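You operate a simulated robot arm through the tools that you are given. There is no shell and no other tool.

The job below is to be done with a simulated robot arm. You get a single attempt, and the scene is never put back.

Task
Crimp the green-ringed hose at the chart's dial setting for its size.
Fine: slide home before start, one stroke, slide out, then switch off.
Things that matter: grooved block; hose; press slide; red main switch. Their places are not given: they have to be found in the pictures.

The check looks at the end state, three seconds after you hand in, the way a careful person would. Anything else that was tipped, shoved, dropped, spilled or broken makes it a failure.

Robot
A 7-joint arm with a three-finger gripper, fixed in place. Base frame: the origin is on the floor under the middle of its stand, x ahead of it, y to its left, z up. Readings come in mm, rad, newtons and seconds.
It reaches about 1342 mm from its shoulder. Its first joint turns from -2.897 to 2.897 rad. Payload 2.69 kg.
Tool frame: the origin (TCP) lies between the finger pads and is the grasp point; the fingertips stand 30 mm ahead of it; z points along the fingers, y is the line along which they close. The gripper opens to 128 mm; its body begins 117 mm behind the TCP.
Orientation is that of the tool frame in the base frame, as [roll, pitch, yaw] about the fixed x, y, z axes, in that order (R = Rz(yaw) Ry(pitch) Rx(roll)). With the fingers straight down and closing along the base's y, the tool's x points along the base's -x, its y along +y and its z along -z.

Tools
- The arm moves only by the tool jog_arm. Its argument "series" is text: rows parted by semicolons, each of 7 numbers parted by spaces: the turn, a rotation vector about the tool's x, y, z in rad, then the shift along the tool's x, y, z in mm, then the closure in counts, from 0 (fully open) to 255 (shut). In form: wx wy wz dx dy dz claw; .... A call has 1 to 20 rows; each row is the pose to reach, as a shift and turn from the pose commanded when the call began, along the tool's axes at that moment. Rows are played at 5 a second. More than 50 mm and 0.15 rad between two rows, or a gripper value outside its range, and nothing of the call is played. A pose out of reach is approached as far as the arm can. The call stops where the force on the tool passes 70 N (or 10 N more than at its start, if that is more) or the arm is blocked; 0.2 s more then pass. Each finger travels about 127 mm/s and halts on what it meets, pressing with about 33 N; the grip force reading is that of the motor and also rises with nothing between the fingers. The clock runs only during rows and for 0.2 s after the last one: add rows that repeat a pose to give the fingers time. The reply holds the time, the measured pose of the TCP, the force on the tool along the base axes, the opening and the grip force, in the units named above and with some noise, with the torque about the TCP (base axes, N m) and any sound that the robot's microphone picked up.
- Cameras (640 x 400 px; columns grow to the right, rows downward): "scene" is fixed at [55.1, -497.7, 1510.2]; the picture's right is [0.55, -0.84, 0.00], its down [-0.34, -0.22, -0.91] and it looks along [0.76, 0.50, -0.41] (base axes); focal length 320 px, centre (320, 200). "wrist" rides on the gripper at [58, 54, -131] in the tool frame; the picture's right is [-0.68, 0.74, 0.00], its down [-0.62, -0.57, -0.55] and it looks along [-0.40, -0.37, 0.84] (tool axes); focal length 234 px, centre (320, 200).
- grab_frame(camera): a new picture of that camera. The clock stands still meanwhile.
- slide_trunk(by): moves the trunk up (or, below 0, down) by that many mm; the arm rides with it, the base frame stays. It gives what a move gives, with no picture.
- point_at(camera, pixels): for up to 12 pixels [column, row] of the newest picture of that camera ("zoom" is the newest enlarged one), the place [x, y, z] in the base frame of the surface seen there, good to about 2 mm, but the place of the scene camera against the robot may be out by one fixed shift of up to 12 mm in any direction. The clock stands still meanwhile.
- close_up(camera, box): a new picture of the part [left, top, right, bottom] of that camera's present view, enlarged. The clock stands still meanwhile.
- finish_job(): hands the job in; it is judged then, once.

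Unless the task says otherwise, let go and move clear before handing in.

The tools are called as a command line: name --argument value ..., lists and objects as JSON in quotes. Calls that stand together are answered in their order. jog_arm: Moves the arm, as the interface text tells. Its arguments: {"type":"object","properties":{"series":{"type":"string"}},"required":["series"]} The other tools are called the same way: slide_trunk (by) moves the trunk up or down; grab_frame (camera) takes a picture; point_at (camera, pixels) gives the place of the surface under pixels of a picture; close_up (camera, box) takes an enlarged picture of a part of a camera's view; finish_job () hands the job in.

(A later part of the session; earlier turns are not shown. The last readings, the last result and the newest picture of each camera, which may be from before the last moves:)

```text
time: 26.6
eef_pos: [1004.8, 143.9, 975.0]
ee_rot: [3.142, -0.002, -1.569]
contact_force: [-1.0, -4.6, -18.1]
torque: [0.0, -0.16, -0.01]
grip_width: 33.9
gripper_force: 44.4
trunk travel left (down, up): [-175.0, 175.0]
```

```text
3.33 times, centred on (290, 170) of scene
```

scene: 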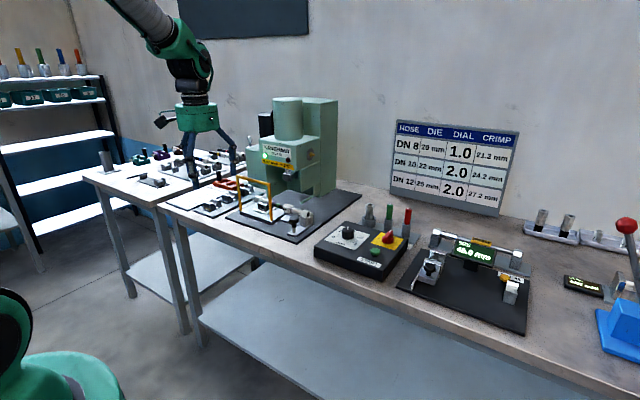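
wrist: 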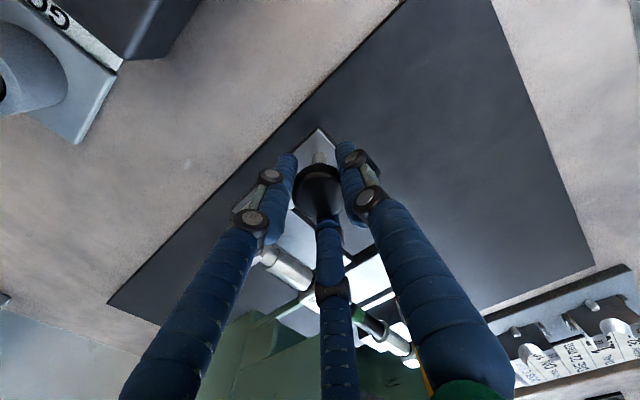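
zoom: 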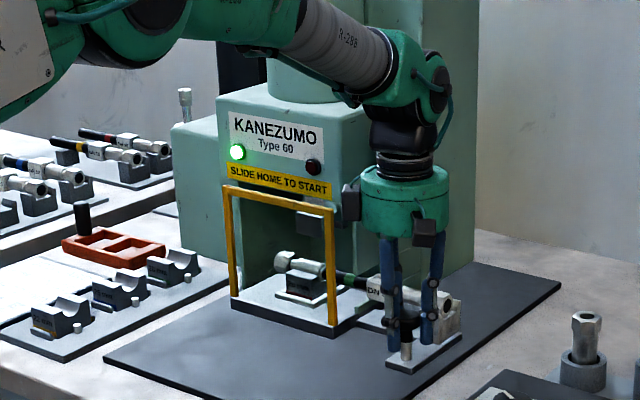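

Force remains low; the gate top is now right below the head's front edge. Continuing in 3 mm steps.

jog_arm --series "0 0 0 0 -3 0 255; 0 0 0 0 -6 0 255; 0 0 0 0 -9 0 255; 0 0 0 0 -12 0 255; 0 0 0 0 -15 0 255; 0 0 0 0 -18 0 255; 0 0 0 0 -21 0 255; 0 0 0 0 -24 0 255"

close_up --camera "scene" --box '[230, 110, 350, 230]'

grab_frame --camera "wrist"

```text
time: 28.4
eef_pos: [1030.2, 144.9, 974.2]
ee_rot: [-3.142, 0.001, -1.572]
contact_force: [5.1, -12.5, -18.2]
torque: [-0.19, 0.02, -0.03]
grip_width: 33.7
gripper_force: 45.2
trunk travel left (down, up): [-175.0, 175.0]
```

```text
3.33 times, centred on (290, 170) of scene
```

zoom: 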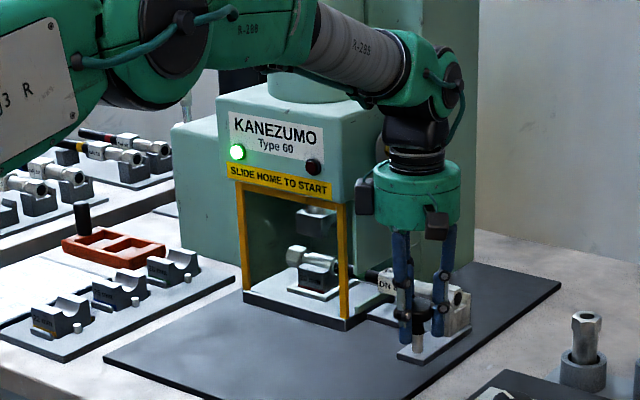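

```text
taken
```

wrist: 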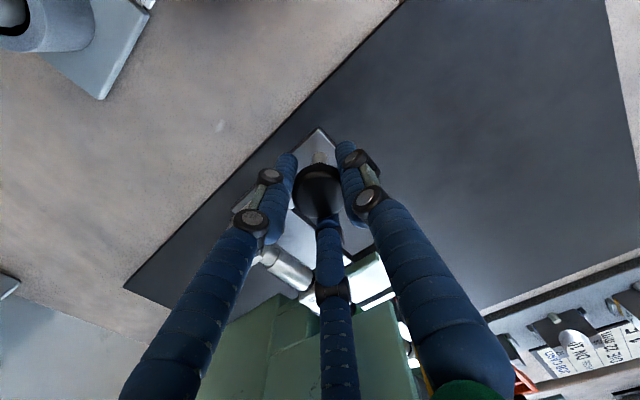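

The slide has travelled about 170 mm and is still free; the gate is entering under the head. I'll continue in 2–3 mm steps until it meets its stop.

jog_arm --series "0 0 0 0 -2.5 0 255; 0 0 0 0 -5 0 255; 0 0 0 0 -7.5 0 255; 0 0 0 0 -10 0 255; 0 0 0 0 -12.5 0 255; 0 0 0 0 -15 0 255"

close_up --camera "scene" --box '[240, 120, 340, 220]'

```text
time: 29.4
eef_pos: [1031.6, 145.4, 973.7]
ee_rot: [3.127, -0.001, -1.57]
contact_force: [-27.2, -5.2, 14.5]
torque: [-0.24, 0.09, -0.04]
grip_width: 33.9
gripper_force: 45.0
trunk travel left (down, up): [-175.0, 175.0]
stopped in row 5: the force on the tool passed its limit at 75 N (the readings are from after the stop); the commanded pose is now the measured one
```

```text
4.00 times, centred on (290, 170) of scene
```

zoom: 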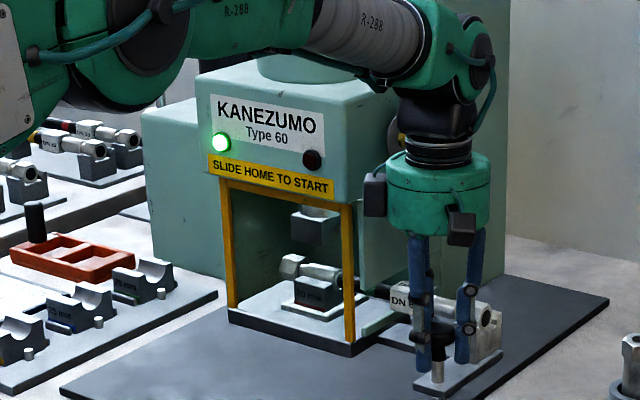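

The slide stopped at knob x≈1031.6 with a 75 N push, i.e. about 171 mm of travel. I'll check by measurement that the die sits under the ram.

point_at --camera "zoom" --pixels '[[305, 232], [330, 235], [310, 292], [325, 295], [290, 268], [320, 272], [228, 240], [350, 290], [300, 155], [345, 195], [345, 345], [240, 315]]'

close_up --camera "scene" --box '[290, 155, 350, 215]'

```text
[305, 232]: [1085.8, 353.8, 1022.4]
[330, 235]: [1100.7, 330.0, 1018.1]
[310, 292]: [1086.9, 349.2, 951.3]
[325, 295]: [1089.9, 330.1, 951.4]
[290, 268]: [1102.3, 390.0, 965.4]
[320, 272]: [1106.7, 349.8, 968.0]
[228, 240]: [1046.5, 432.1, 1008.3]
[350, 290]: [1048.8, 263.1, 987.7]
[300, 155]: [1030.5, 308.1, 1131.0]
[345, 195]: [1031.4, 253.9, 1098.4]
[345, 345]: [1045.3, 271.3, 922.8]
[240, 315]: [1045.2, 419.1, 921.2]
```

```text
6.67 times, centred on (320, 185) of scene
```

zoom: 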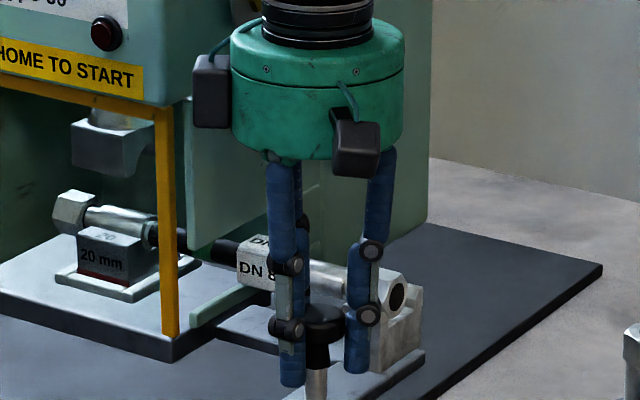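

Ram die front (x≈1085.8) and lower die front (x≈1087) line up, so the slide is home. I'll release the knob and lift straight up.

jog_arm --series "0 0 0 0 0 0 200; 0 0 0 0 0 0 150; 0 0 0 0 0 0 100; 0 0 0 0 0 0 100; 0 0 0 0 0 0 100; 0 0 0 0 0 -25 100; 0 0 0 0 0 -60 100; 0 0 0 0 0 -60 100"

grab_frame --camera "wrist"

close_up --camera "scene" --box '[240, 120, 340, 220]'

```text
time: 31.2
eef_pos: [1037.0, 143.0, 1031.0]
ee_rot: [3.129, -0.001, -1.571]
contact_force: [-0.1, -0.5, -0.2]
torque: [0.0, -0.01, 0.0]
grip_width: 77.9
gripper_force: 0.0
trunk travel left (down, up): [-175.0, 175.0]
```

```text
taken
```

wrist: 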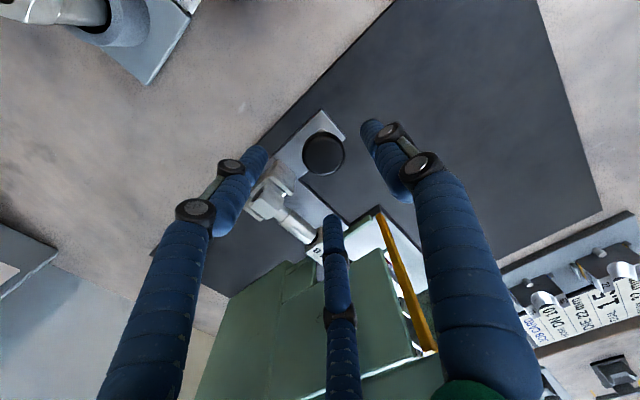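

```text
4.00 times, centred on (290, 170) of scene
```

zoom: 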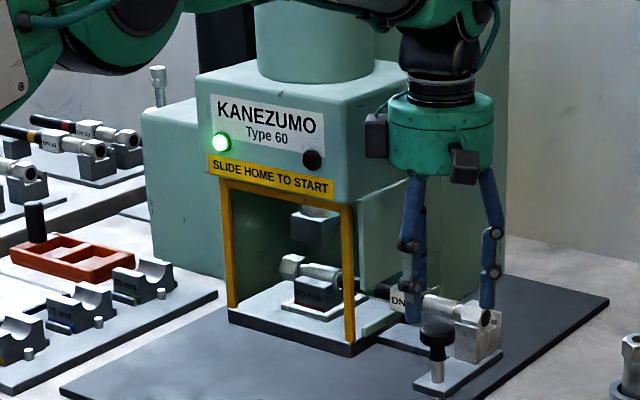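

The slide stayed home after release (gate and die unchanged). I'll rise and travel to above the START button at about (854,-179), levelling the small tilt.

jog_arm --series "0 0 0 0 0 -45 80; 0.0126 0 0 0 0 -89 60; 0.0126 0 0 35.8 20.3 -89 60; 0.0126 0 0 71.5 40.6 -89 60; 0.0126 0 0 107.3 60.8 -89 60; 0.0126 0 0 143 81.1 -89 60; 0.0126 0 0 178.8 101.4 -89 60; 0.0126 0 0 214.5 121.7 -89 60; 0.0126 0 0 250.3 142 -89 60; 0.0126 0 0 286 162.2 -89 60; 0.0126 0 0 321.8 182.5 -89 60; 0.0126 0 0 321.8 182.5 -89 60; 0.0126 0 0 321.8 182.5 -89 60"

grab_frame --camera "wrist"

grab_frame --camera "scene"

```text
time: 34.0
eef_pos: [851.5, -179.0, 1123.4]
ee_rot: [3.141, -0.001, -1.57]
contact_force: [0.6, 1.4, 0.0]
torque: [-0.04, 0.04, 0.02]
grip_width: 98.0
gripper_force: 0.1
trunk travel left (down, up): [-175.0, 175.0]
```

```text
taken
```

wrist: 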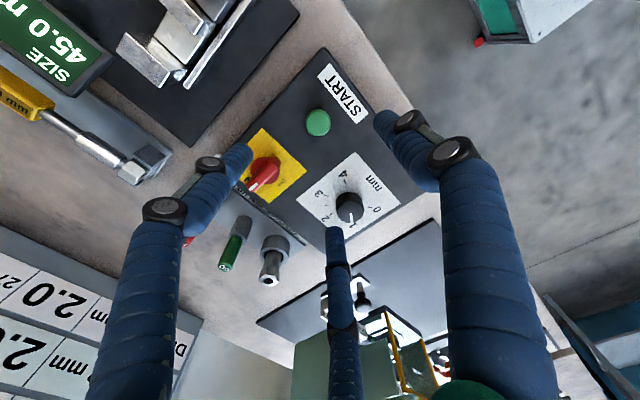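

```text
taken
```

scene: 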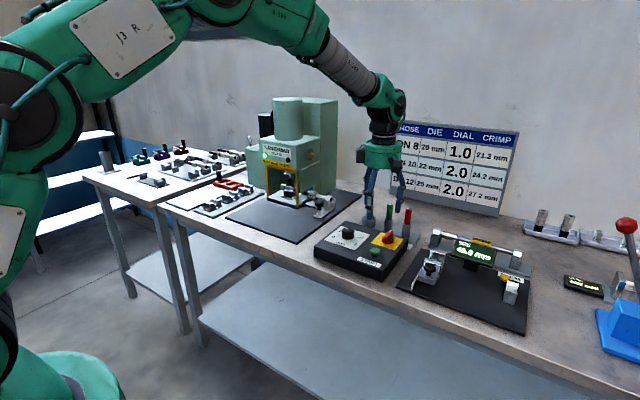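

START sits at (317,122) below the hand and the dial still reads 1.0. I'll measure the button and check the home slide once more with the arm clear.

close_up --camera "wrist" --box '[280, 80, 400, 230]'

point_at --camera "wrist" --pixels '[[317, 121], [308, 121], [327, 121], [317, 112], [317, 130], [317, 140], [266, 170], [300, 120]]'

close_up --camera "scene" --box '[245, 130, 345, 230]'

```text
2.67 times, centred on (340, 155) of wrist
```

zoom: 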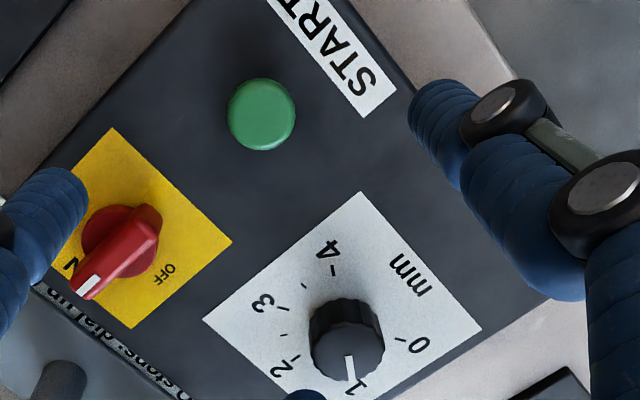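

```text
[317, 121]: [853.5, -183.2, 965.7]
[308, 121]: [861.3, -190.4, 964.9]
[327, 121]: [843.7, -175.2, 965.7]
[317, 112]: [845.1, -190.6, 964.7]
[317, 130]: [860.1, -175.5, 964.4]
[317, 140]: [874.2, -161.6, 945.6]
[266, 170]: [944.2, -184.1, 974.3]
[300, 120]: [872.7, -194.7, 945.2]
```

```text
4.00 times, centred on (295, 180) of scene
```

zoom: 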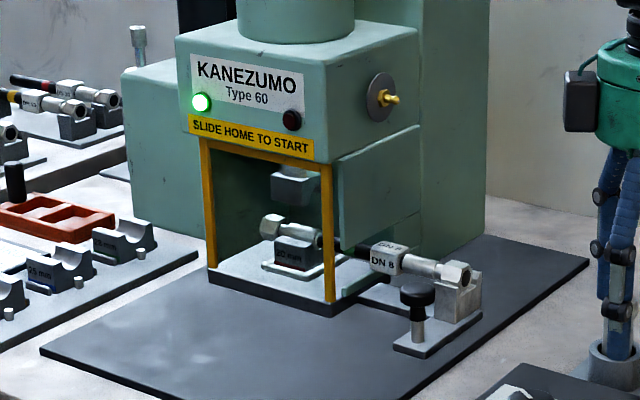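

START's centre is (852.6,-183.0), top z≈966, and the slide is seated home. I'll close the fingers, lower to just above the button, and verify alignment.

jog_arm --series "0 0 0 4 -0.5 0 150; 0 0 0 4 -0.5 0 255; 0 0 0 4 -0.5 35 255; 0 0 0 4 -0.5 70 255; 0 0 0 4 -0.5 105 255; 0 0 0 4 -0.5 112 255; 0 0 0 4 -0.5 112 255; 0 0 0 4 -0.5 112 255"

grab_frame --camera "wrist"

close_up --camera "scene" --box '[310, 180, 430, 280]'

```text
time: 35.8
eef_pos: [855.2, -181.1, 1010.5]
ee_rot: [3.141, -0.003, -1.572]
contact_force: [-0.6, -0.4, 0.1]
torque: [-0.01, 0.01, -0.02]
grip_width: 2.3
gripper_force: 30.8
trunk travel left (down, up): [-175.0, 175.0]
```

```text
taken
```

wrist: 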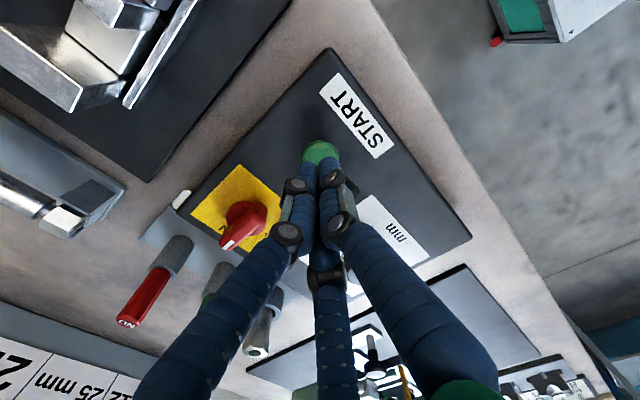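

```text
4.00 times, centred on (370, 230) of scene
```

zoom: 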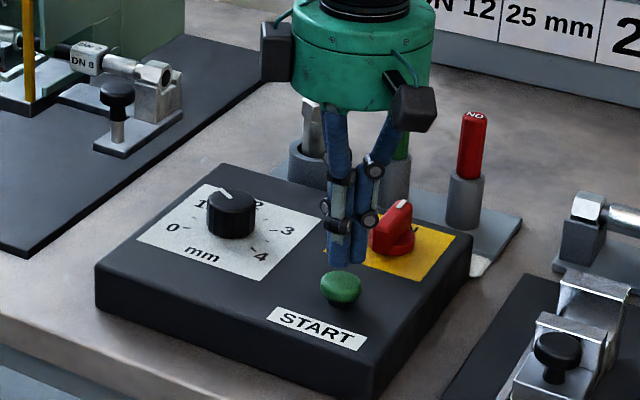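

The closed tips hover just over START; the button shows at (320,152) in the wrist view, seemingly a few mm toward −x. I'll zoom in to fine-tune.

close_up --camera "wrist" --box '[270, 110, 370, 210]'

point_at --camera "wrist" --pixels '[[320, 148], [308, 152], [335, 152], [320, 143], [330, 145], [310, 147]]'

close_up --camera "scene" --box '[360, 215, 410, 265]'

```text
4.00 times, centred on (320, 160) of wrist
```

zoom: 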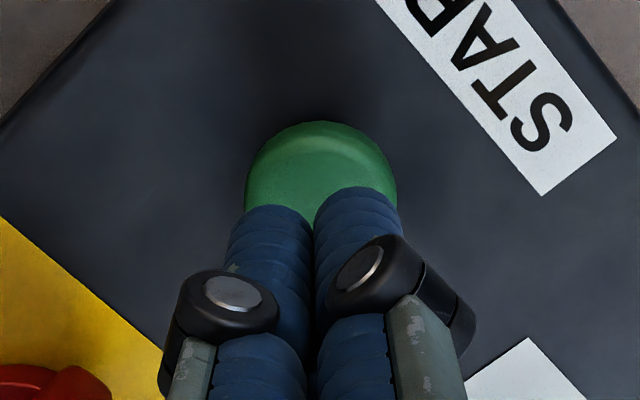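

```text
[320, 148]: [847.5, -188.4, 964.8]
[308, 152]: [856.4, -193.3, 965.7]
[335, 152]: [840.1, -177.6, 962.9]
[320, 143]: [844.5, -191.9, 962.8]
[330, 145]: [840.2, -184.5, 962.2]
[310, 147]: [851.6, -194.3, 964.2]
```

```text
8.00 times, centred on (385, 240) of scene
```

zoom: 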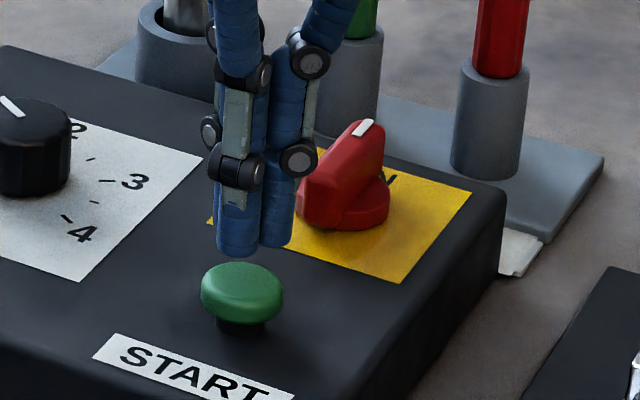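

The tips should shift about 4 mm toward −x to centre on the button. I'll do that and lower to near contact, reading the force.

jog_arm --series "0 0 0 0 4 0 255; 0 0 0 0 4 6 255; 0 0 0 0 4 10 255; 0 0 0 0 4 12 255; 0 0 0 0 4 12 255"

close_up --camera "scene" --box '[350, 205, 410, 265]'

close_up --camera "wrist" --box '[270, 110, 370, 210]'

```text
time: 37.0
eef_pos: [850.9, -181.0, 997.8]
ee_rot: [-3.141, -0.001, -1.57]
contact_force: [-0.1, 0.1, -0.2]
torque: [0.0, 0.03, -0.02]
grip_width: 2.3
gripper_force: 31.0
trunk travel left (down, up): [-175.0, 175.0]
```

```text
6.67 times, centred on (380, 235) of scene
```

zoom: 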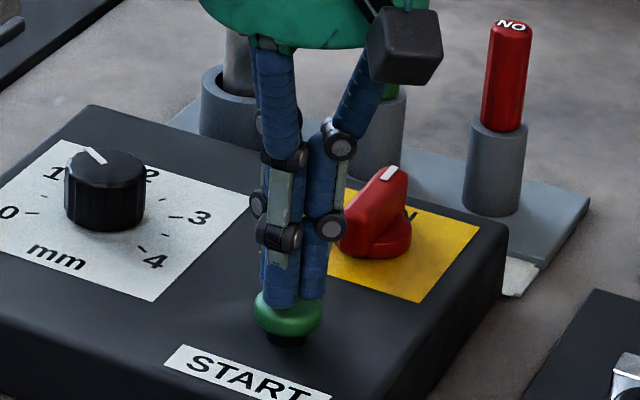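

```text
4.00 times, centred on (320, 160) of wrist
```

zoom: 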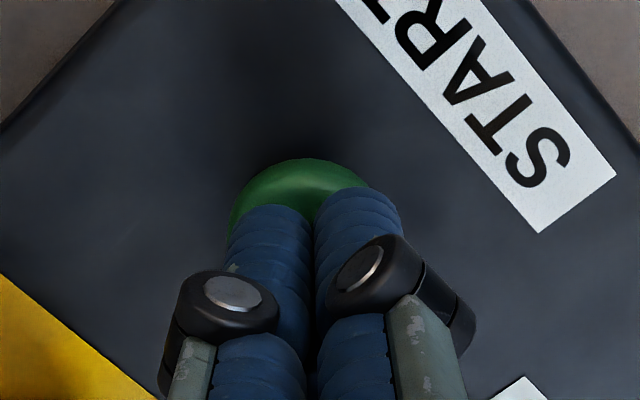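

The tips are directly on top of the button (zoom px (290,300)). I'll press about 8 mm and immediately lift off, in one motion.

jog_arm --series "0 0 0 0 0 2 255; 0 0 0 0 0 4 255; 0 0 0 0 0 6 255; 0 0 0 0 0 8 255; 0 0 0 0 0 10 255; 0 0 0 0 0 10 255; 0 0 0 0 0 0 255; 0 0 0 0 0 -30 255"

grab_frame --camera "scene"

close_up --camera "scene" --box '[245, 120, 345, 220]'

```text
time: 38.8
eef_pos: [850.2, -180.4, 1029.2]
ee_rot: [-3.141, -0.002, -1.572]
contact_force: [0.2, 0.7, -0.6]
torque: [0.01, 0.0, 0.0]
grip_width: 1.9
gripper_force: 31.6
trunk travel left (down, up): [-175.0, 175.0]
```

```text
taken
```

scene: 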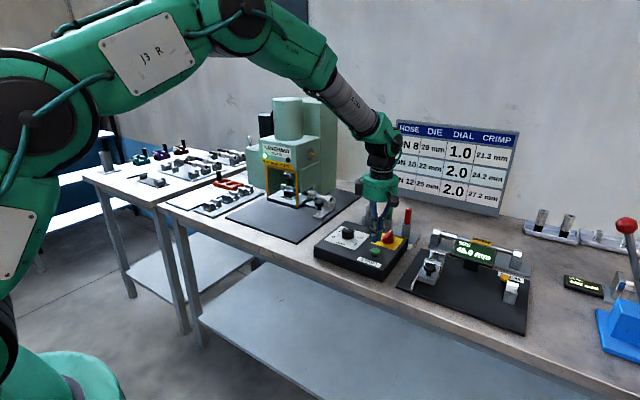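

```text
4.00 times, centred on (295, 170) of scene
```

zoom: 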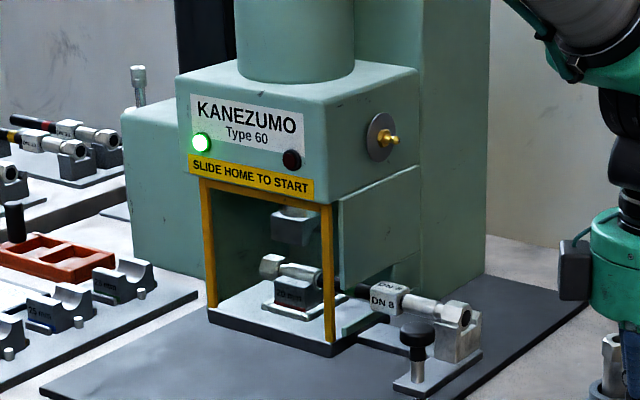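

No sound was reported and the ram die (zoom px (293,228)) looks nearly unchanged; I'll let a little time pass without touching anything and compare.

jog_arm --series "0 0 0 0 0 0 255; 0 0 0 0 0 0 255"

close_up --camera "scene" --box '[245, 120, 345, 220]'

close_up --camera "scene" --box '[330, 205, 410, 265]'

```text
time: 39.4
eef_pos: [850.8, -181.0, 1029.6]
ee_rot: [-3.141, -0.003, -1.57]
contact_force: [0.0, 0.3, -0.2]
torque: [0.02, 0.03, 0.0]
grip_width: 2.1
gripper_force: 31.3
trunk travel left (down, up): [-175.0, 175.0]
```

```text
4.00 times, centred on (295, 170) of scene
```

zoom: 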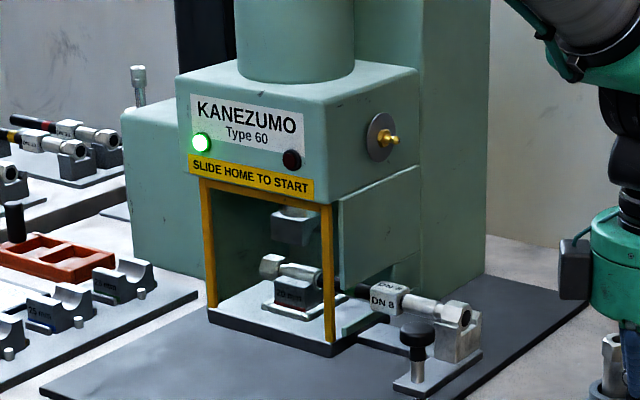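

```text
6.67 times, centred on (370, 235) of scene
```

zoom: 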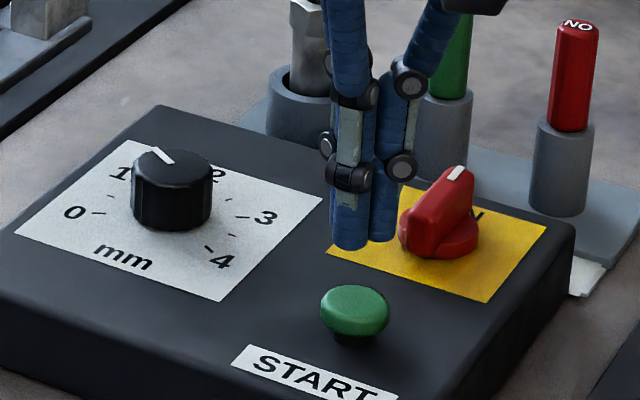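

Nothing moved and the lamps are unchanged, so the press did not register. I'll press again, this time ending the call while pressing so I can read the force.

jog_arm --series "0 0 0 0 0 20 255; 0 0 0 0 0 30 255; 0 0 0 0 0 33 255; 0 0 0 0 0 35 255; 0 0 0 0 0 37 255"

close_up --camera "scene" --box '[330, 205, 410, 265]'

close_up --camera "scene" --box '[245, 120, 345, 220]'

```text
time: 40.6
eef_pos: [850.3, -180.2, 992.2]
ee_rot: [-3.141, -0.001, -1.57]
contact_force: [-0.4, -0.7, 0.2]
torque: [0.02, -0.02, 0.0]
grip_width: 2.4
gripper_force: 31.5
trunk travel left (down, up): [-175.0, 175.0]
```

```text
6.67 times, centred on (370, 235) of scene
```

zoom: 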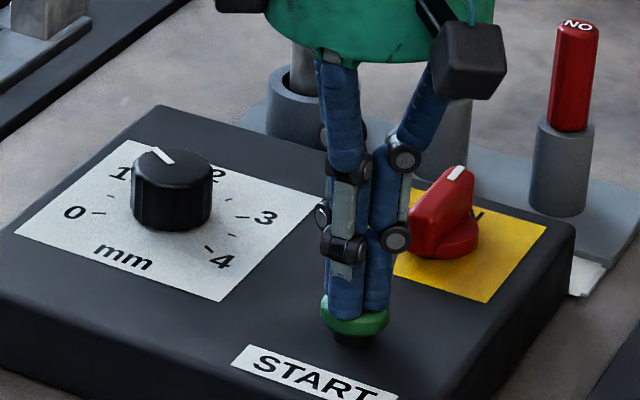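

```text
4.00 times, centred on (295, 170) of scene
```

zoom: 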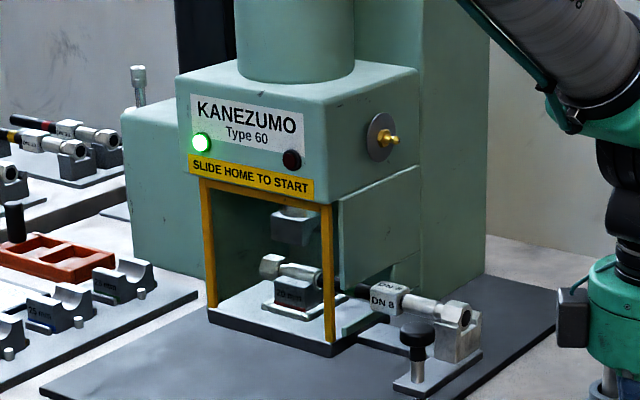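

At TCP z 992 there is still no contact force, so the closed tips sit higher than assumed. I'll go further down in small steps, reading force.

jog_arm --series "0 0 0 0 0 2 255; 0 0 0 0 0 4 255; 0 0 0 0 0 5.5 255; 0 0 0 0 0 7 255"

close_up --camera "scene" --box '[355, 220, 405, 260]'

close_up --camera "scene" --box '[245, 120, 345, 220]'

```text
time: 41.6
eef_pos: [850.6, -180.1, 986.1]
ee_rot: [-3.141, -0.002, -1.571]
contact_force: [-1.3, -0.7, 6.8]
torque: [0.02, 0.0, -0.03]
grip_width: 2.1
gripper_force: 31.1
trunk travel left (down, up): [-175.0, 175.0]
heard: click
```

```text
10.00 times, centred on (380, 240) of scene
```

zoom: 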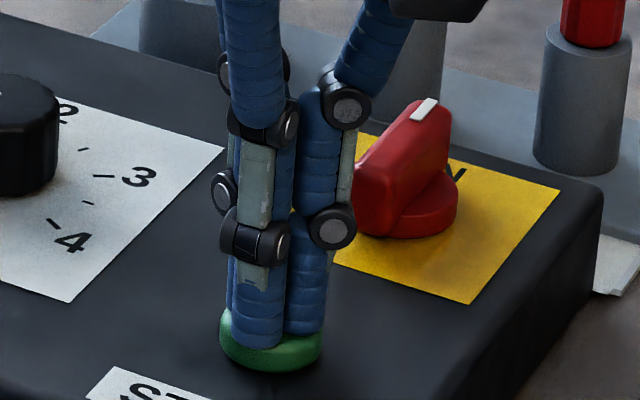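

```text
4.00 times, centred on (295, 170) of scene
```

zoom: 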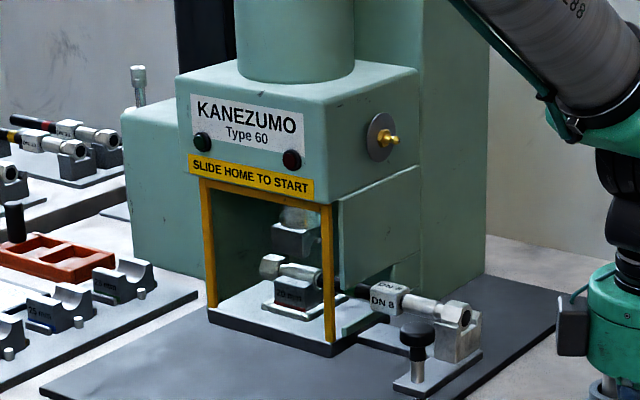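

A click was heard, the ready lamp went out and the ram is descending — the stroke has begun. I'll lift off the button now and wait.

jog_arm --series "0 0 0 0 0 -20 255; 0 0 0 0 0 -60 255; 0 0 0 0 0 -100 255; 0 0 0 0 0 -100 255; 0 0 0 0 0 -100 255; 0 0 0 0 0 -100 255; 0 0 0 0 0 -100 255; 0 0 0 0 0 -100 255; 0 0 0 0 0 -100 255; 0 0 0 0 0 -100 255"

close_up --camera "scene" --box '[245, 120, 345, 220]'

```text
time: 43.8
eef_pos: [851.9, -180.9, 1084.9]
ee_rot: [-3.141, -0.002, -1.57]
contact_force: [0.2, 0.1, -0.2]
torque: [-0.01, -0.01, -0.04]
grip_width: 2.0
gripper_force: 31.6
trunk travel left (down, up): [-175.0, 175.0]
```

```text
4.00 times, centred on (295, 170) of scene
```

zoom: 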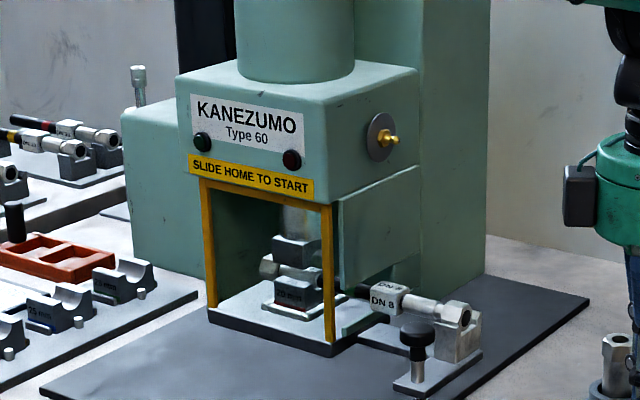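

The ram is down on the ferrule. I'll wait for the stroke to complete and the ram to return.

jog_arm --series "0 0 0 0 0 0 255; 0 0 0 0 0 0 255; 0 0 0 0 0 0 255; 0 0 0 0 0 0 255; 0 0 0 0 0 0 255; 0 0 0 0 0 0 255; 0 0 0 0 0 0 200; 0 0 0 0 0 0 150; 0 0 0 0 0 0 100; 0 0 0 0 0 0 60; 0 0 0 0 0 0 60; 0 0 0 0 0 0 60; 0 0 0 0 0 0 60; 0 0 0 0 0 0 60; 0 0 0 0 0 0 60"

close_up --camera "scene" --box '[245, 120, 345, 220]'

```text
time: 47.0
eef_pos: [851.3, -180.1, 1084.6]
ee_rot: [3.141, -0.002, -1.57]
contact_force: [-0.2, -0.2, -0.2]
torque: [0.03, 0.01, -0.03]
grip_width: 98.2
gripper_force: 0.0
trunk travel left (down, up): [-175.0, 175.0]
```

```text
4.00 times, centred on (295, 170) of scene
```

zoom: 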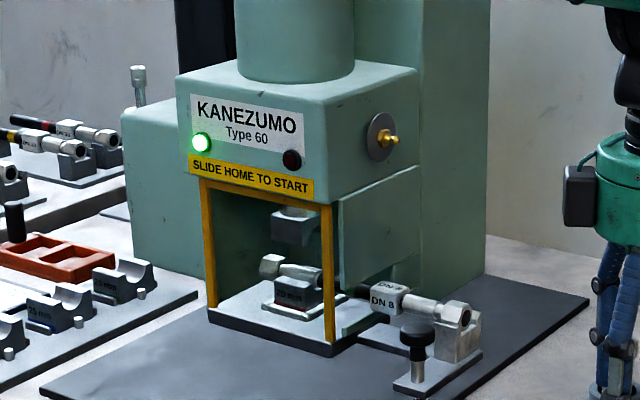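

The ram has returned and the ready lamp is green again: one stroke done. Now I'll go back over the slide knob (about (1032,144)) to pull the slide out.

jog_arm --series "0 0 0 0 0 -40 80; 0 0 0 -36.1 -20.1 -40 80; 0 0 0 -72.2 -40.2 -40 80; 0 0 0 -108.3 -60.3 -40 80; 0 0 0 -144.4 -80.4 -40 80; 0 0 0 -180.5 -100.5 -40 80; 0 0 0 -216.6 -120.6 -40 80; 0 0 0 -252.7 -140.7 -40 100; 0 0 0 -288.8 -160.8 -40 100; 0 0 0 -325 -181 -40 100; 0 0 0 -325 -181 -40 100; 0 0 0 -325 -181 0 100; 0 0 0 -325 -181 35 100; 0 0 0 -325 -181 48 100; 0 0 0 -325 -181 48 100; 0 0 0 -325 -181 48 100"

grab_frame --camera "wrist"

close_up --camera "wrist" --box '[270, 110, 370, 210]'

point_at --camera "wrist" --pixels '[[321, 157], [303, 157], [339, 157], [321, 145], [321, 170], [321, 160]]'

```text
time: 50.4
eef_pos: [1031.9, 144.2, 1034.1]
ee_rot: [-3.141, -0.001, -1.571]
contact_force: [0.0, -0.3, -1.0]
torque: [-0.04, -0.02, -0.01]
grip_width: 77.7
gripper_force: 0.1
trunk travel left (down, up): [-175.0, 175.0]
```

```text
taken
```

wrist: 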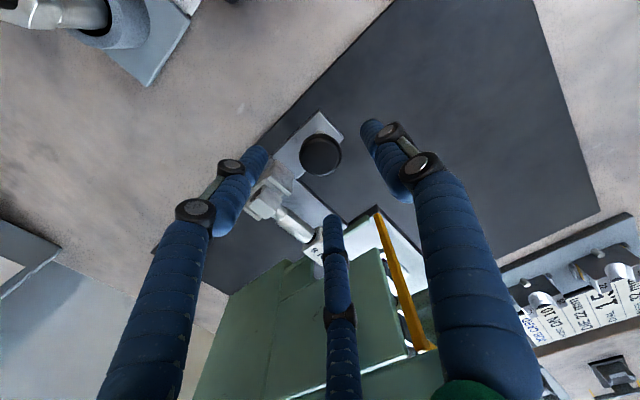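

```text
4.00 times, centred on (320, 160) of wrist
```

zoom: 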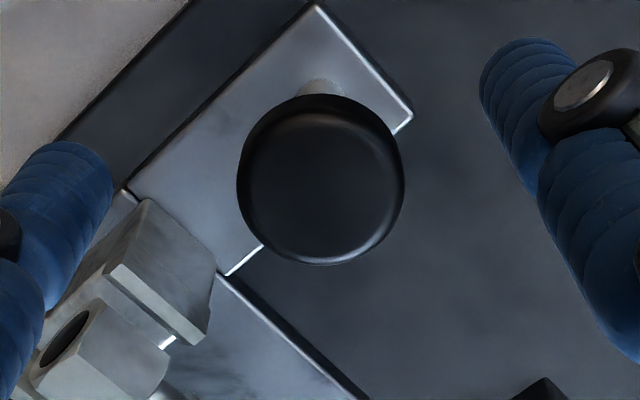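

```text
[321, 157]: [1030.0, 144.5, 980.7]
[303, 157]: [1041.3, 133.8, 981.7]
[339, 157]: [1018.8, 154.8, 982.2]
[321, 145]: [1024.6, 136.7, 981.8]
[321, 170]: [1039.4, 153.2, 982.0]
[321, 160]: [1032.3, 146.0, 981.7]
```

The knob centre is at about (1030.3,144), under the hand. I'll lower 60 mm around it and grip.

jog_arm --series "0 0 0 0 1 30 100; 0 0 0 0 1 60 100; 0 0 0 0 1 60 100; 0 0 0 0 1 60 150; 0 0 0 0 1 60 200; 0 0 0 0 1 60 255; 0 0 0 0 1 60 255; 0 0 0 0 1 60 255"

close_up --camera "scene" --box '[245, 120, 345, 220]'

```text
time: 52.2
eef_pos: [1029.7, 145.1, 974.8]
ee_rot: [3.141, 0.001, -1.57]
contact_force: [6.4, -6.8, -2.2]
torque: [-0.14, -0.24, 0.01]
grip_width: 34.0
gripper_force: 45.7
trunk travel left (down, up): [-175.0, 175.0]
```

```text
4.00 times, centred on (295, 170) of scene
```

zoom: 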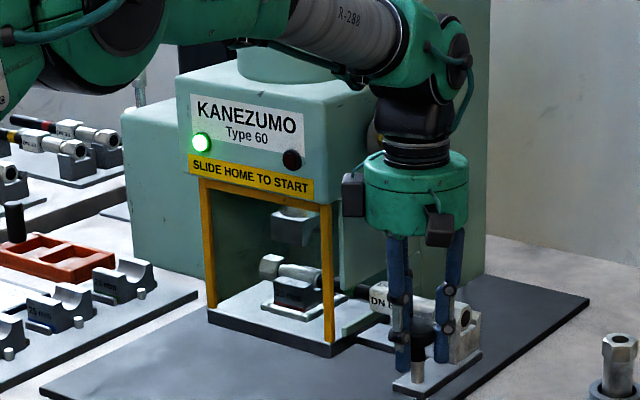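

Gripped at 34 mm. I'll pull the slide out (tool +y) 90 mm in 5 mm steps.

jog_arm --series "0 0 0 0 3 0 255; 0 0 0 0 8 0 255; 0 0 0 0 13 0 255; 0 0 0 0 18 0 255; 0 0 0 0 23 0 255; 0 0 0 0 28 0 255; 0 0 0 0 33 0 255; 0 0 0 0 38 0 255; 0 0 0 0 43 0 255; 0 0 0 0 48 0 255; 0 0 0 0 53 0 255; 0 0 0 0 58 0 255; 0 0 0 0 63 0 255; 0 0 0 0 68 0 255; 0 0 0 0 73 0 255; 0 0 0 0 78 0 255; 0 0 0 0 83 0 255; 0 0 0 0 88 0 255"

close_up --camera "scene" --box '[230, 120, 350, 240]'

```text
time: 56.0
eef_pos: [942.7, 144.4, 975.6]
ee_rot: [3.139, -0.003, -1.57]
contact_force: [-0.5, 0.6, -16.5]
torque: [-0.03, 0.11, 0.03]
grip_width: 33.9
gripper_force: 44.7
trunk travel left (down, up): [-175.0, 175.0]
```

```text
3.33 times, centred on (290, 180) of scene
```

zoom: 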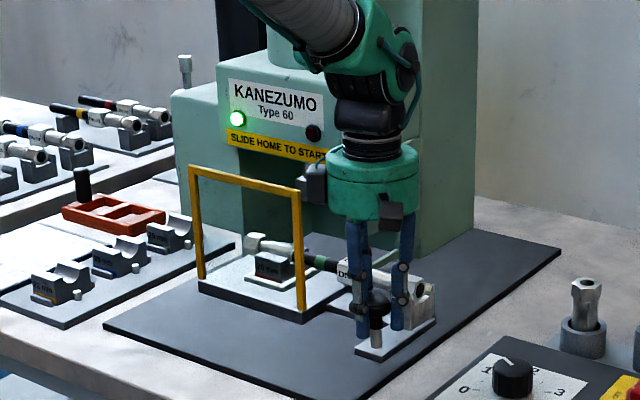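

The slide follows smoothly with the hose in place. I'll pull the remaining ~82 mm to the original out position.

jog_arm --series "0 0 0 0 5 0 255; 0 0 0 0 10 0 255; 0 0 0 0 15 0 255; 0 0 0 0 20 0 255; 0 0 0 0 25 0 255; 0 0 0 0 30 0 255; 0 0 0 0 35 0 255; 0 0 0 0 40 0 255; 0 0 0 0 45 0 255; 0 0 0 0 50 0 255; 0 0 0 0 55 0 255; 0 0 0 0 60 0 255; 0 0 0 0 65 0 255; 0 0 0 0 70 0 255; 0 0 0 0 74 0 255; 0 0 0 0 77 0 255; 0 0 0 0 80 0 255; 0 0 0 0 82 0 255; 0 0 0 0 82 0 255"

close_up --camera "scene" --box '[230, 120, 350, 240]'

```text
time: 60.0
eef_pos: [862.5, 145.8, 975.5]
ee_rot: [3.141, -0.002, -1.572]
contact_force: [6.7, -7.8, -18.4]
torque: [-0.12, -0.28, -0.02]
grip_width: 33.7
gripper_force: 44.9
trunk travel left (down, up): [-175.0, 175.0]
```

```text
3.33 times, centred on (290, 180) of scene
```

zoom: 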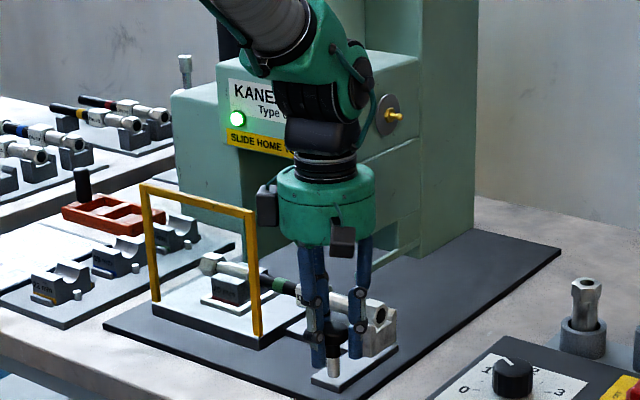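

The slide is within about 2 mm of its original position. I'll pull 2.5 mm more gently to reach the out end.

jog_arm --series "0 0 0 0 1 0 255; 0 0 0 0 2 0 255; 0 0 0 0 2.5 0 255; 0 0 0 0 2.5 0 255"

```text
time: 61.0
eef_pos: [861.5, 144.5, 976.1]
ee_rot: [-3.139, 0.0, -1.571]
contact_force: [29.2, -4.0, -19.7]
torque: [0.1, -0.59, 0.05]
grip_width: 33.8
gripper_force: 45.1
trunk travel left (down, up): [-175.0, 175.0]
```

Force rose to 29 N with no motion: the out-end stop is reached. I'll ease off, release the knob and lift.

jog_arm --series "0 0 0 0 -2 0 255; 0 0 0 0 -2 0 200; 0 0 0 0 -2 0 150; 0 0 0 0 -2 0 100; 0 0 0 0 -2 0 100; 0 0 0 0 -2 -25 100; 0 0 0 0 -2 -65 100; 0 0 0 0 -2 -110 100; 0 0 0 0 -2 -150 100; 0 0 0 0 -2 -150 100"

close_up --camera "scene" --box '[230, 120, 350, 240]'

grab_frame --camera "wrist"

```text
time: 63.2
eef_pos: [860.8, 146.8, 1124.2]
ee_rot: [-3.141, -0.002, -1.571]
contact_force: [-0.2, -0.5, -0.1]
torque: [0.03, -0.04, 0.0]
grip_width: 77.6
gripper_force: 0.0
trunk travel left (down, up): [-175.0, 175.0]
```

```text
3.33 times, centred on (290, 180) of scene
```

zoom: 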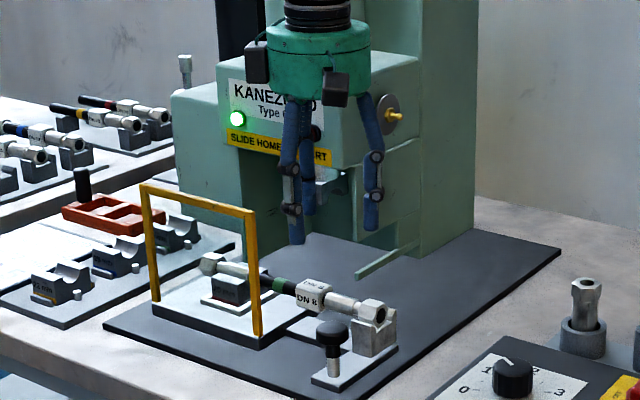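

```text
taken
```

wrist: 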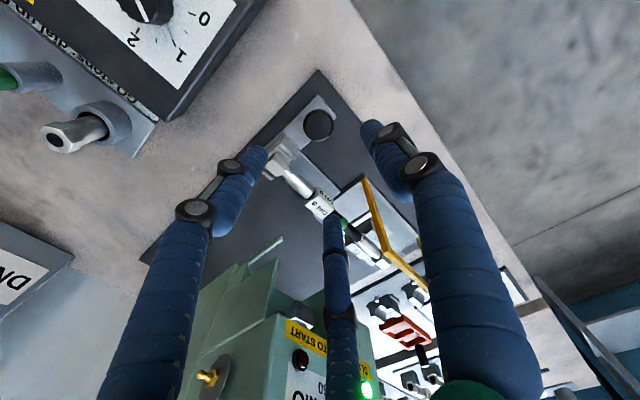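

The slide is out with the hose still on it. Now I'll travel over the red main switch at about (947,-180) and look at its markings.

jog_arm --series "0 0 0 36 -9.5 0 80; 0 0 0 72 -19 0 60; 0 0 0 108 -28.5 0 60; 0 0 0 144 -38 0 60; 0 0 0 180 -47.5 0 60; 0 0 0 216 -57 0 60; 0 0 0 252 -66.5 0 60; 0 0 0 288 -76 0 60; 0 0 0 326 -86 0 60; 0 0 0 326 -86 0 60; 0 0 0 326 -86 0 60"

grab_frame --camera "wrist"

close_up --camera "wrist" --box '[270, 80, 370, 180]'

```text
time: 65.6
eef_pos: [945.0, -181.0, 1128.1]
ee_rot: [3.14, -0.001, -1.571]
contact_force: [0.2, 0.1, -0.2]
torque: [-0.02, 0.02, -0.02]
grip_width: 98.0
gripper_force: 0.0
trunk travel left (down, up): [-175.0, 175.0]
```

```text
taken
```

wrist: 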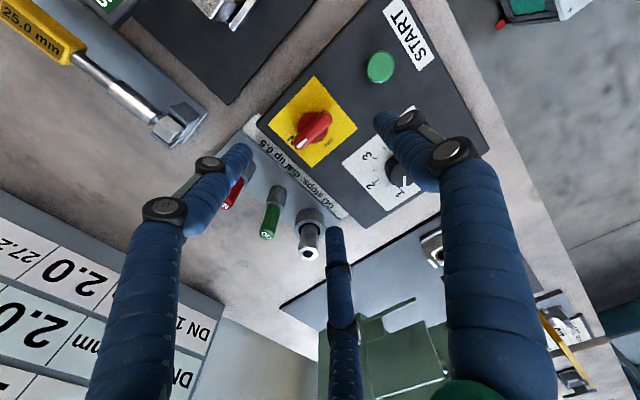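

```text
4.00 times, centred on (320, 130) of wrist
```

zoom: 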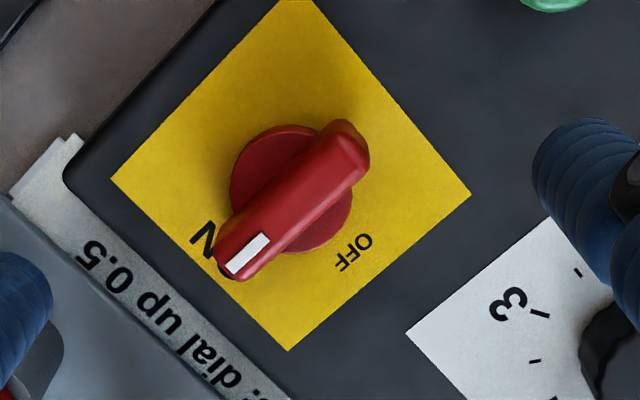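

point_at --camera "zoom" --pixels '[[245, 257], [345, 140], [295, 200], [228, 275], [360, 130], [255, 150], [240, 200], [350, 195], [300, 245], [355, 252], [203, 240], [290, 350]]'

point_at --camera "wrist" --pixels '[[268, 125], [314, 81], [357, 128], [312, 166], [330, 142], [299, 146], [325, 117], [312, 131]]'

```text
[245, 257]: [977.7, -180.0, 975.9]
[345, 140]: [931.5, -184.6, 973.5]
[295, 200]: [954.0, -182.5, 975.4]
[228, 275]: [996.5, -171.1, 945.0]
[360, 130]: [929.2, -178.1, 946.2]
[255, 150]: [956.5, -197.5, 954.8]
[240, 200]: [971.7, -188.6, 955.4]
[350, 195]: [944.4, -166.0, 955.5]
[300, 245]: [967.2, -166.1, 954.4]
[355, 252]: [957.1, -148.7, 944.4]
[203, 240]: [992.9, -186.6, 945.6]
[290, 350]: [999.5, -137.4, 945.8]
```

```text
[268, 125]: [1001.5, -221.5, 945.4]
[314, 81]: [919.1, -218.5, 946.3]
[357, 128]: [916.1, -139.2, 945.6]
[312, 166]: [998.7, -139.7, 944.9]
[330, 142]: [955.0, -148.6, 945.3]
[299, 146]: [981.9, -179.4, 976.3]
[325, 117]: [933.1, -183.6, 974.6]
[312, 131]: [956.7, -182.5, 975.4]
```

OFF lies toward +y (956,-149) and the handle points to ON toward +x, with the switch centre near (957.5,-181); so it needs +90° (CCW from above). I'll turn the hand to yaw ≈150° first so two fingers can clamp the pointer half and 90° of turning room remains.

jog_arm --series "0 0 0.14 0 -6 0 60; 0 0 0.28 0 -12 0 60; 0 0 0.42 0 -12.5 0 60; 0 0 0.56 0 -12.5 0 60; 0 0 0.7 0 -12.5 0 60; 0 0 0.84 0 -12.5 0 60; 0 0 0.98 0 -12.5 0 60; 0 0 1.12 0 -12.5 0 60; 0 0 1.26 0 -12.5 0 60; 0 0 1.4 0 -12.5 0 60; 0 0 1.54 0 -12.5 0 60; 0 0 1.68 0 -12.5 0 60; 0 0 1.82 0 -12.5 0 60; 0 0 1.96 0 -12.5 0 60; 0 0 2.0944 0 -12.5 0 60; 0 0 2.0944 0 -12.5 0 60; 0 0 2.0944 0 -12.5 0 60"

grab_frame --camera "wrist"

close_up --camera "wrist" --box '[270, 90, 370, 190]'

```text
time: 69.2
eef_pos: [958.6, -182.1, 1125.9]
ee_rot: [-3.139, 0.001, 2.615]
contact_force: [0.5, -0.4, 0.6]
torque: [-0.01, 0.01, -0.03]
grip_width: 98.1
gripper_force: 0.1
trunk travel left (down, up): [-175.0, 175.0]
```

```text
taken
```

wrist: 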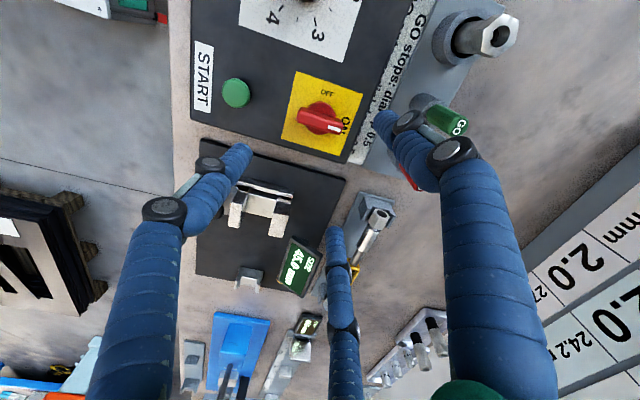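

```text
4.00 times, centred on (320, 140) of wrist
```

zoom: 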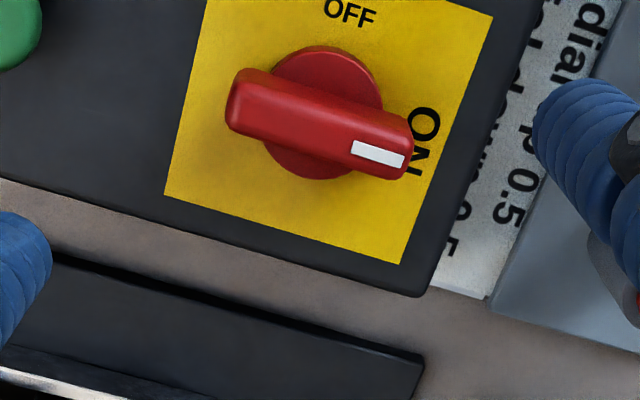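

The handle is now clearly seen (zoom px (235,95) to (410,160)), pointing at ON with OFF at (350,12). I'll measure its edges and disc for the exact centre.

point_at --camera "zoom" --pixels '[[240, 100], [404, 160], [322, 128], [330, 98], [315, 152], [325, 50], [310, 175], [373, 80], [270, 145], [348, 12], [422, 142], [378, 153]]'

```text
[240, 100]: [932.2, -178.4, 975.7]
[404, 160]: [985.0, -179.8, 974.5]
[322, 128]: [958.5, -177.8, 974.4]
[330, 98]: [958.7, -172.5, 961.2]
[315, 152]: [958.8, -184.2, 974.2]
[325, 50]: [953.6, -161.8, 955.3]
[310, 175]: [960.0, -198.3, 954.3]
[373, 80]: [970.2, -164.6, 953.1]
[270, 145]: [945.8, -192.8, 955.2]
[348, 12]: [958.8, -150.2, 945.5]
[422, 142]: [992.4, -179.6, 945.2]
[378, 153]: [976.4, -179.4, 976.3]
```

The switch centre comes out at (958.8,-179.7) from the plate, disc and labels. I'll lower to z≈1030 with a narrower opening and re-check.

jog_arm --series "0 0 0 1 1.7 30 100; 0 0 0 1 1.7 65 100; 0 0 0 1 1.7 96 100; 0 0 0 1 1.7 96 100; 0 0 0 1 1.7 96 100"

grab_frame --camera "wrist"

close_up --camera "wrist" --box '[260, 90, 380, 210]'

jog_arm --series "0 0 0 0 0 0 100"

```text
time: 70.4
eef_pos: [958.3, -180.7, 1029.6]
ee_rot: [-3.139, 0.001, 2.618]
contact_force: [0.2, 0.5, 0.6]
torque: [0.05, -0.01, 0.02]
grip_width: 77.8
gripper_force: 0.2
trunk travel left (down, up): [-175.0, 175.0]
```

```text
taken
```

wrist: 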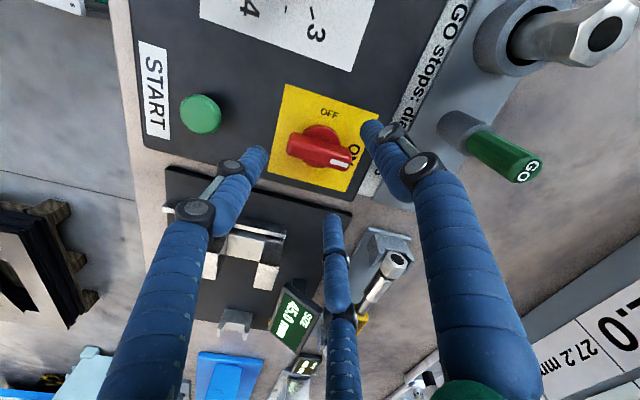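

```text
3.33 times, centred on (320, 150) of wrist
```

zoom: 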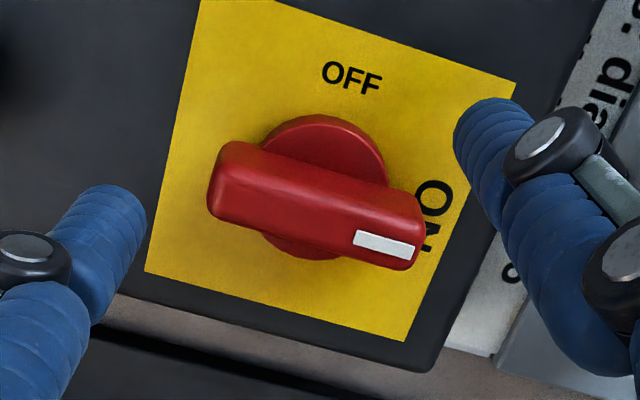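

```text
time: 70.8
eef_pos: [957.5, -180.4, 1029.5]
ee_rot: [-3.14, -0.001, 2.616]
contact_force: [-0.4, -0.2, -0.3]
torque: [-0.01, -0.01, 0.0]
grip_width: 77.6
gripper_force: 0.1
trunk travel left (down, up): [-175.0, 175.0]
```

The hand is centred within 1 mm (eef ≈ (957.9,-180.5) vs (958.8,-179.7)). I'll lower 43 mm around the handle and close gently.

jog_arm --series "0 0 0 -0.4 1.1 20 100; 0 0 0 -0.4 1.1 40 100; 0 0 0 -0.4 1.1 43 100; 0 0 0 -0.4 1.1 43 140; 0 0 0 -0.4 1.1 43 180; 0 0 0 -0.4 1.1 43 220; 0 0 0 -0.4 1.1 43 255; 0 0 0 -0.4 1.1 43 255"

grab_frame --camera "wrist"

close_up --camera "wrist" --box '[250, 90, 390, 220]'

close_up --camera "scene" --box '[340, 190, 430, 270]'

```text
time: 72.5
eef_pos: [946.1, -180.2, 984.9]
ee_rot: [-3.131, -0.02, 2.616]
contact_force: [-68.3, 1.4, 20.6]
torque: [-0.08, 1.69, -0.03]
grip_width: 31.8
gripper_force: 32.9
trunk travel left (down, up): [-175.0, 175.0]
stopped in row 8: the force on the tool passed its limit at 71 N (the readings are from after the stop); the commanded pose is now the measured one
```

```text
taken
```

wrist: 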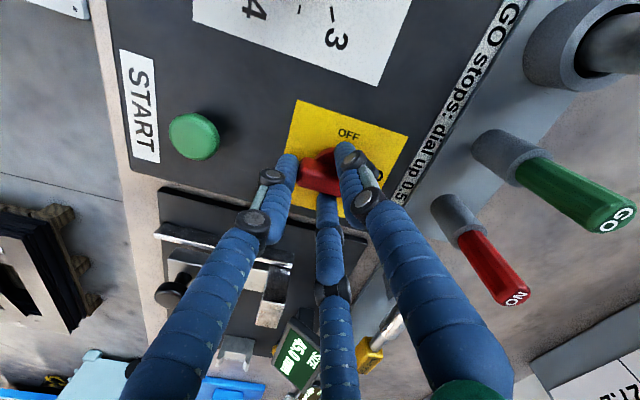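

```text
3.08 times, centred on (320, 155) of wrist
```

zoom: 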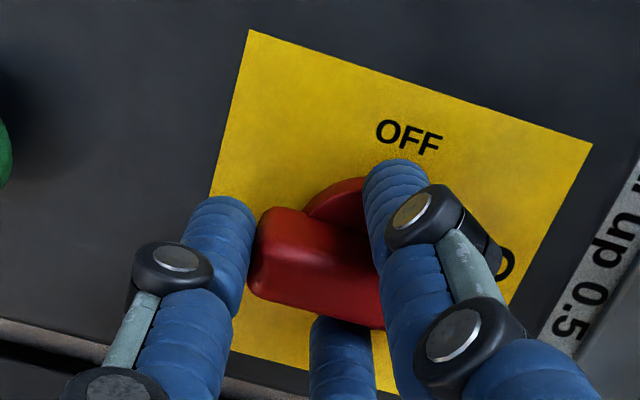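

```text
5.00 times, centred on (385, 230) of scene
```

zoom: 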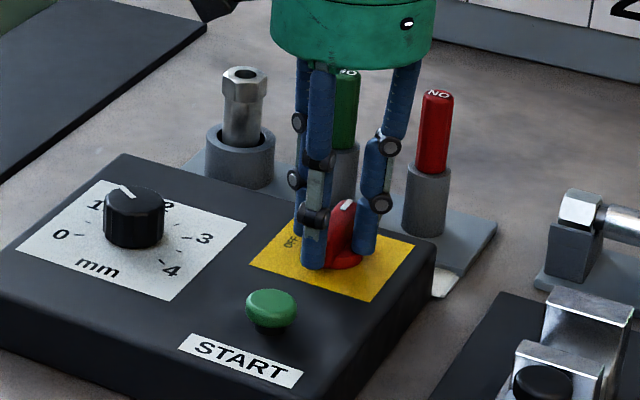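

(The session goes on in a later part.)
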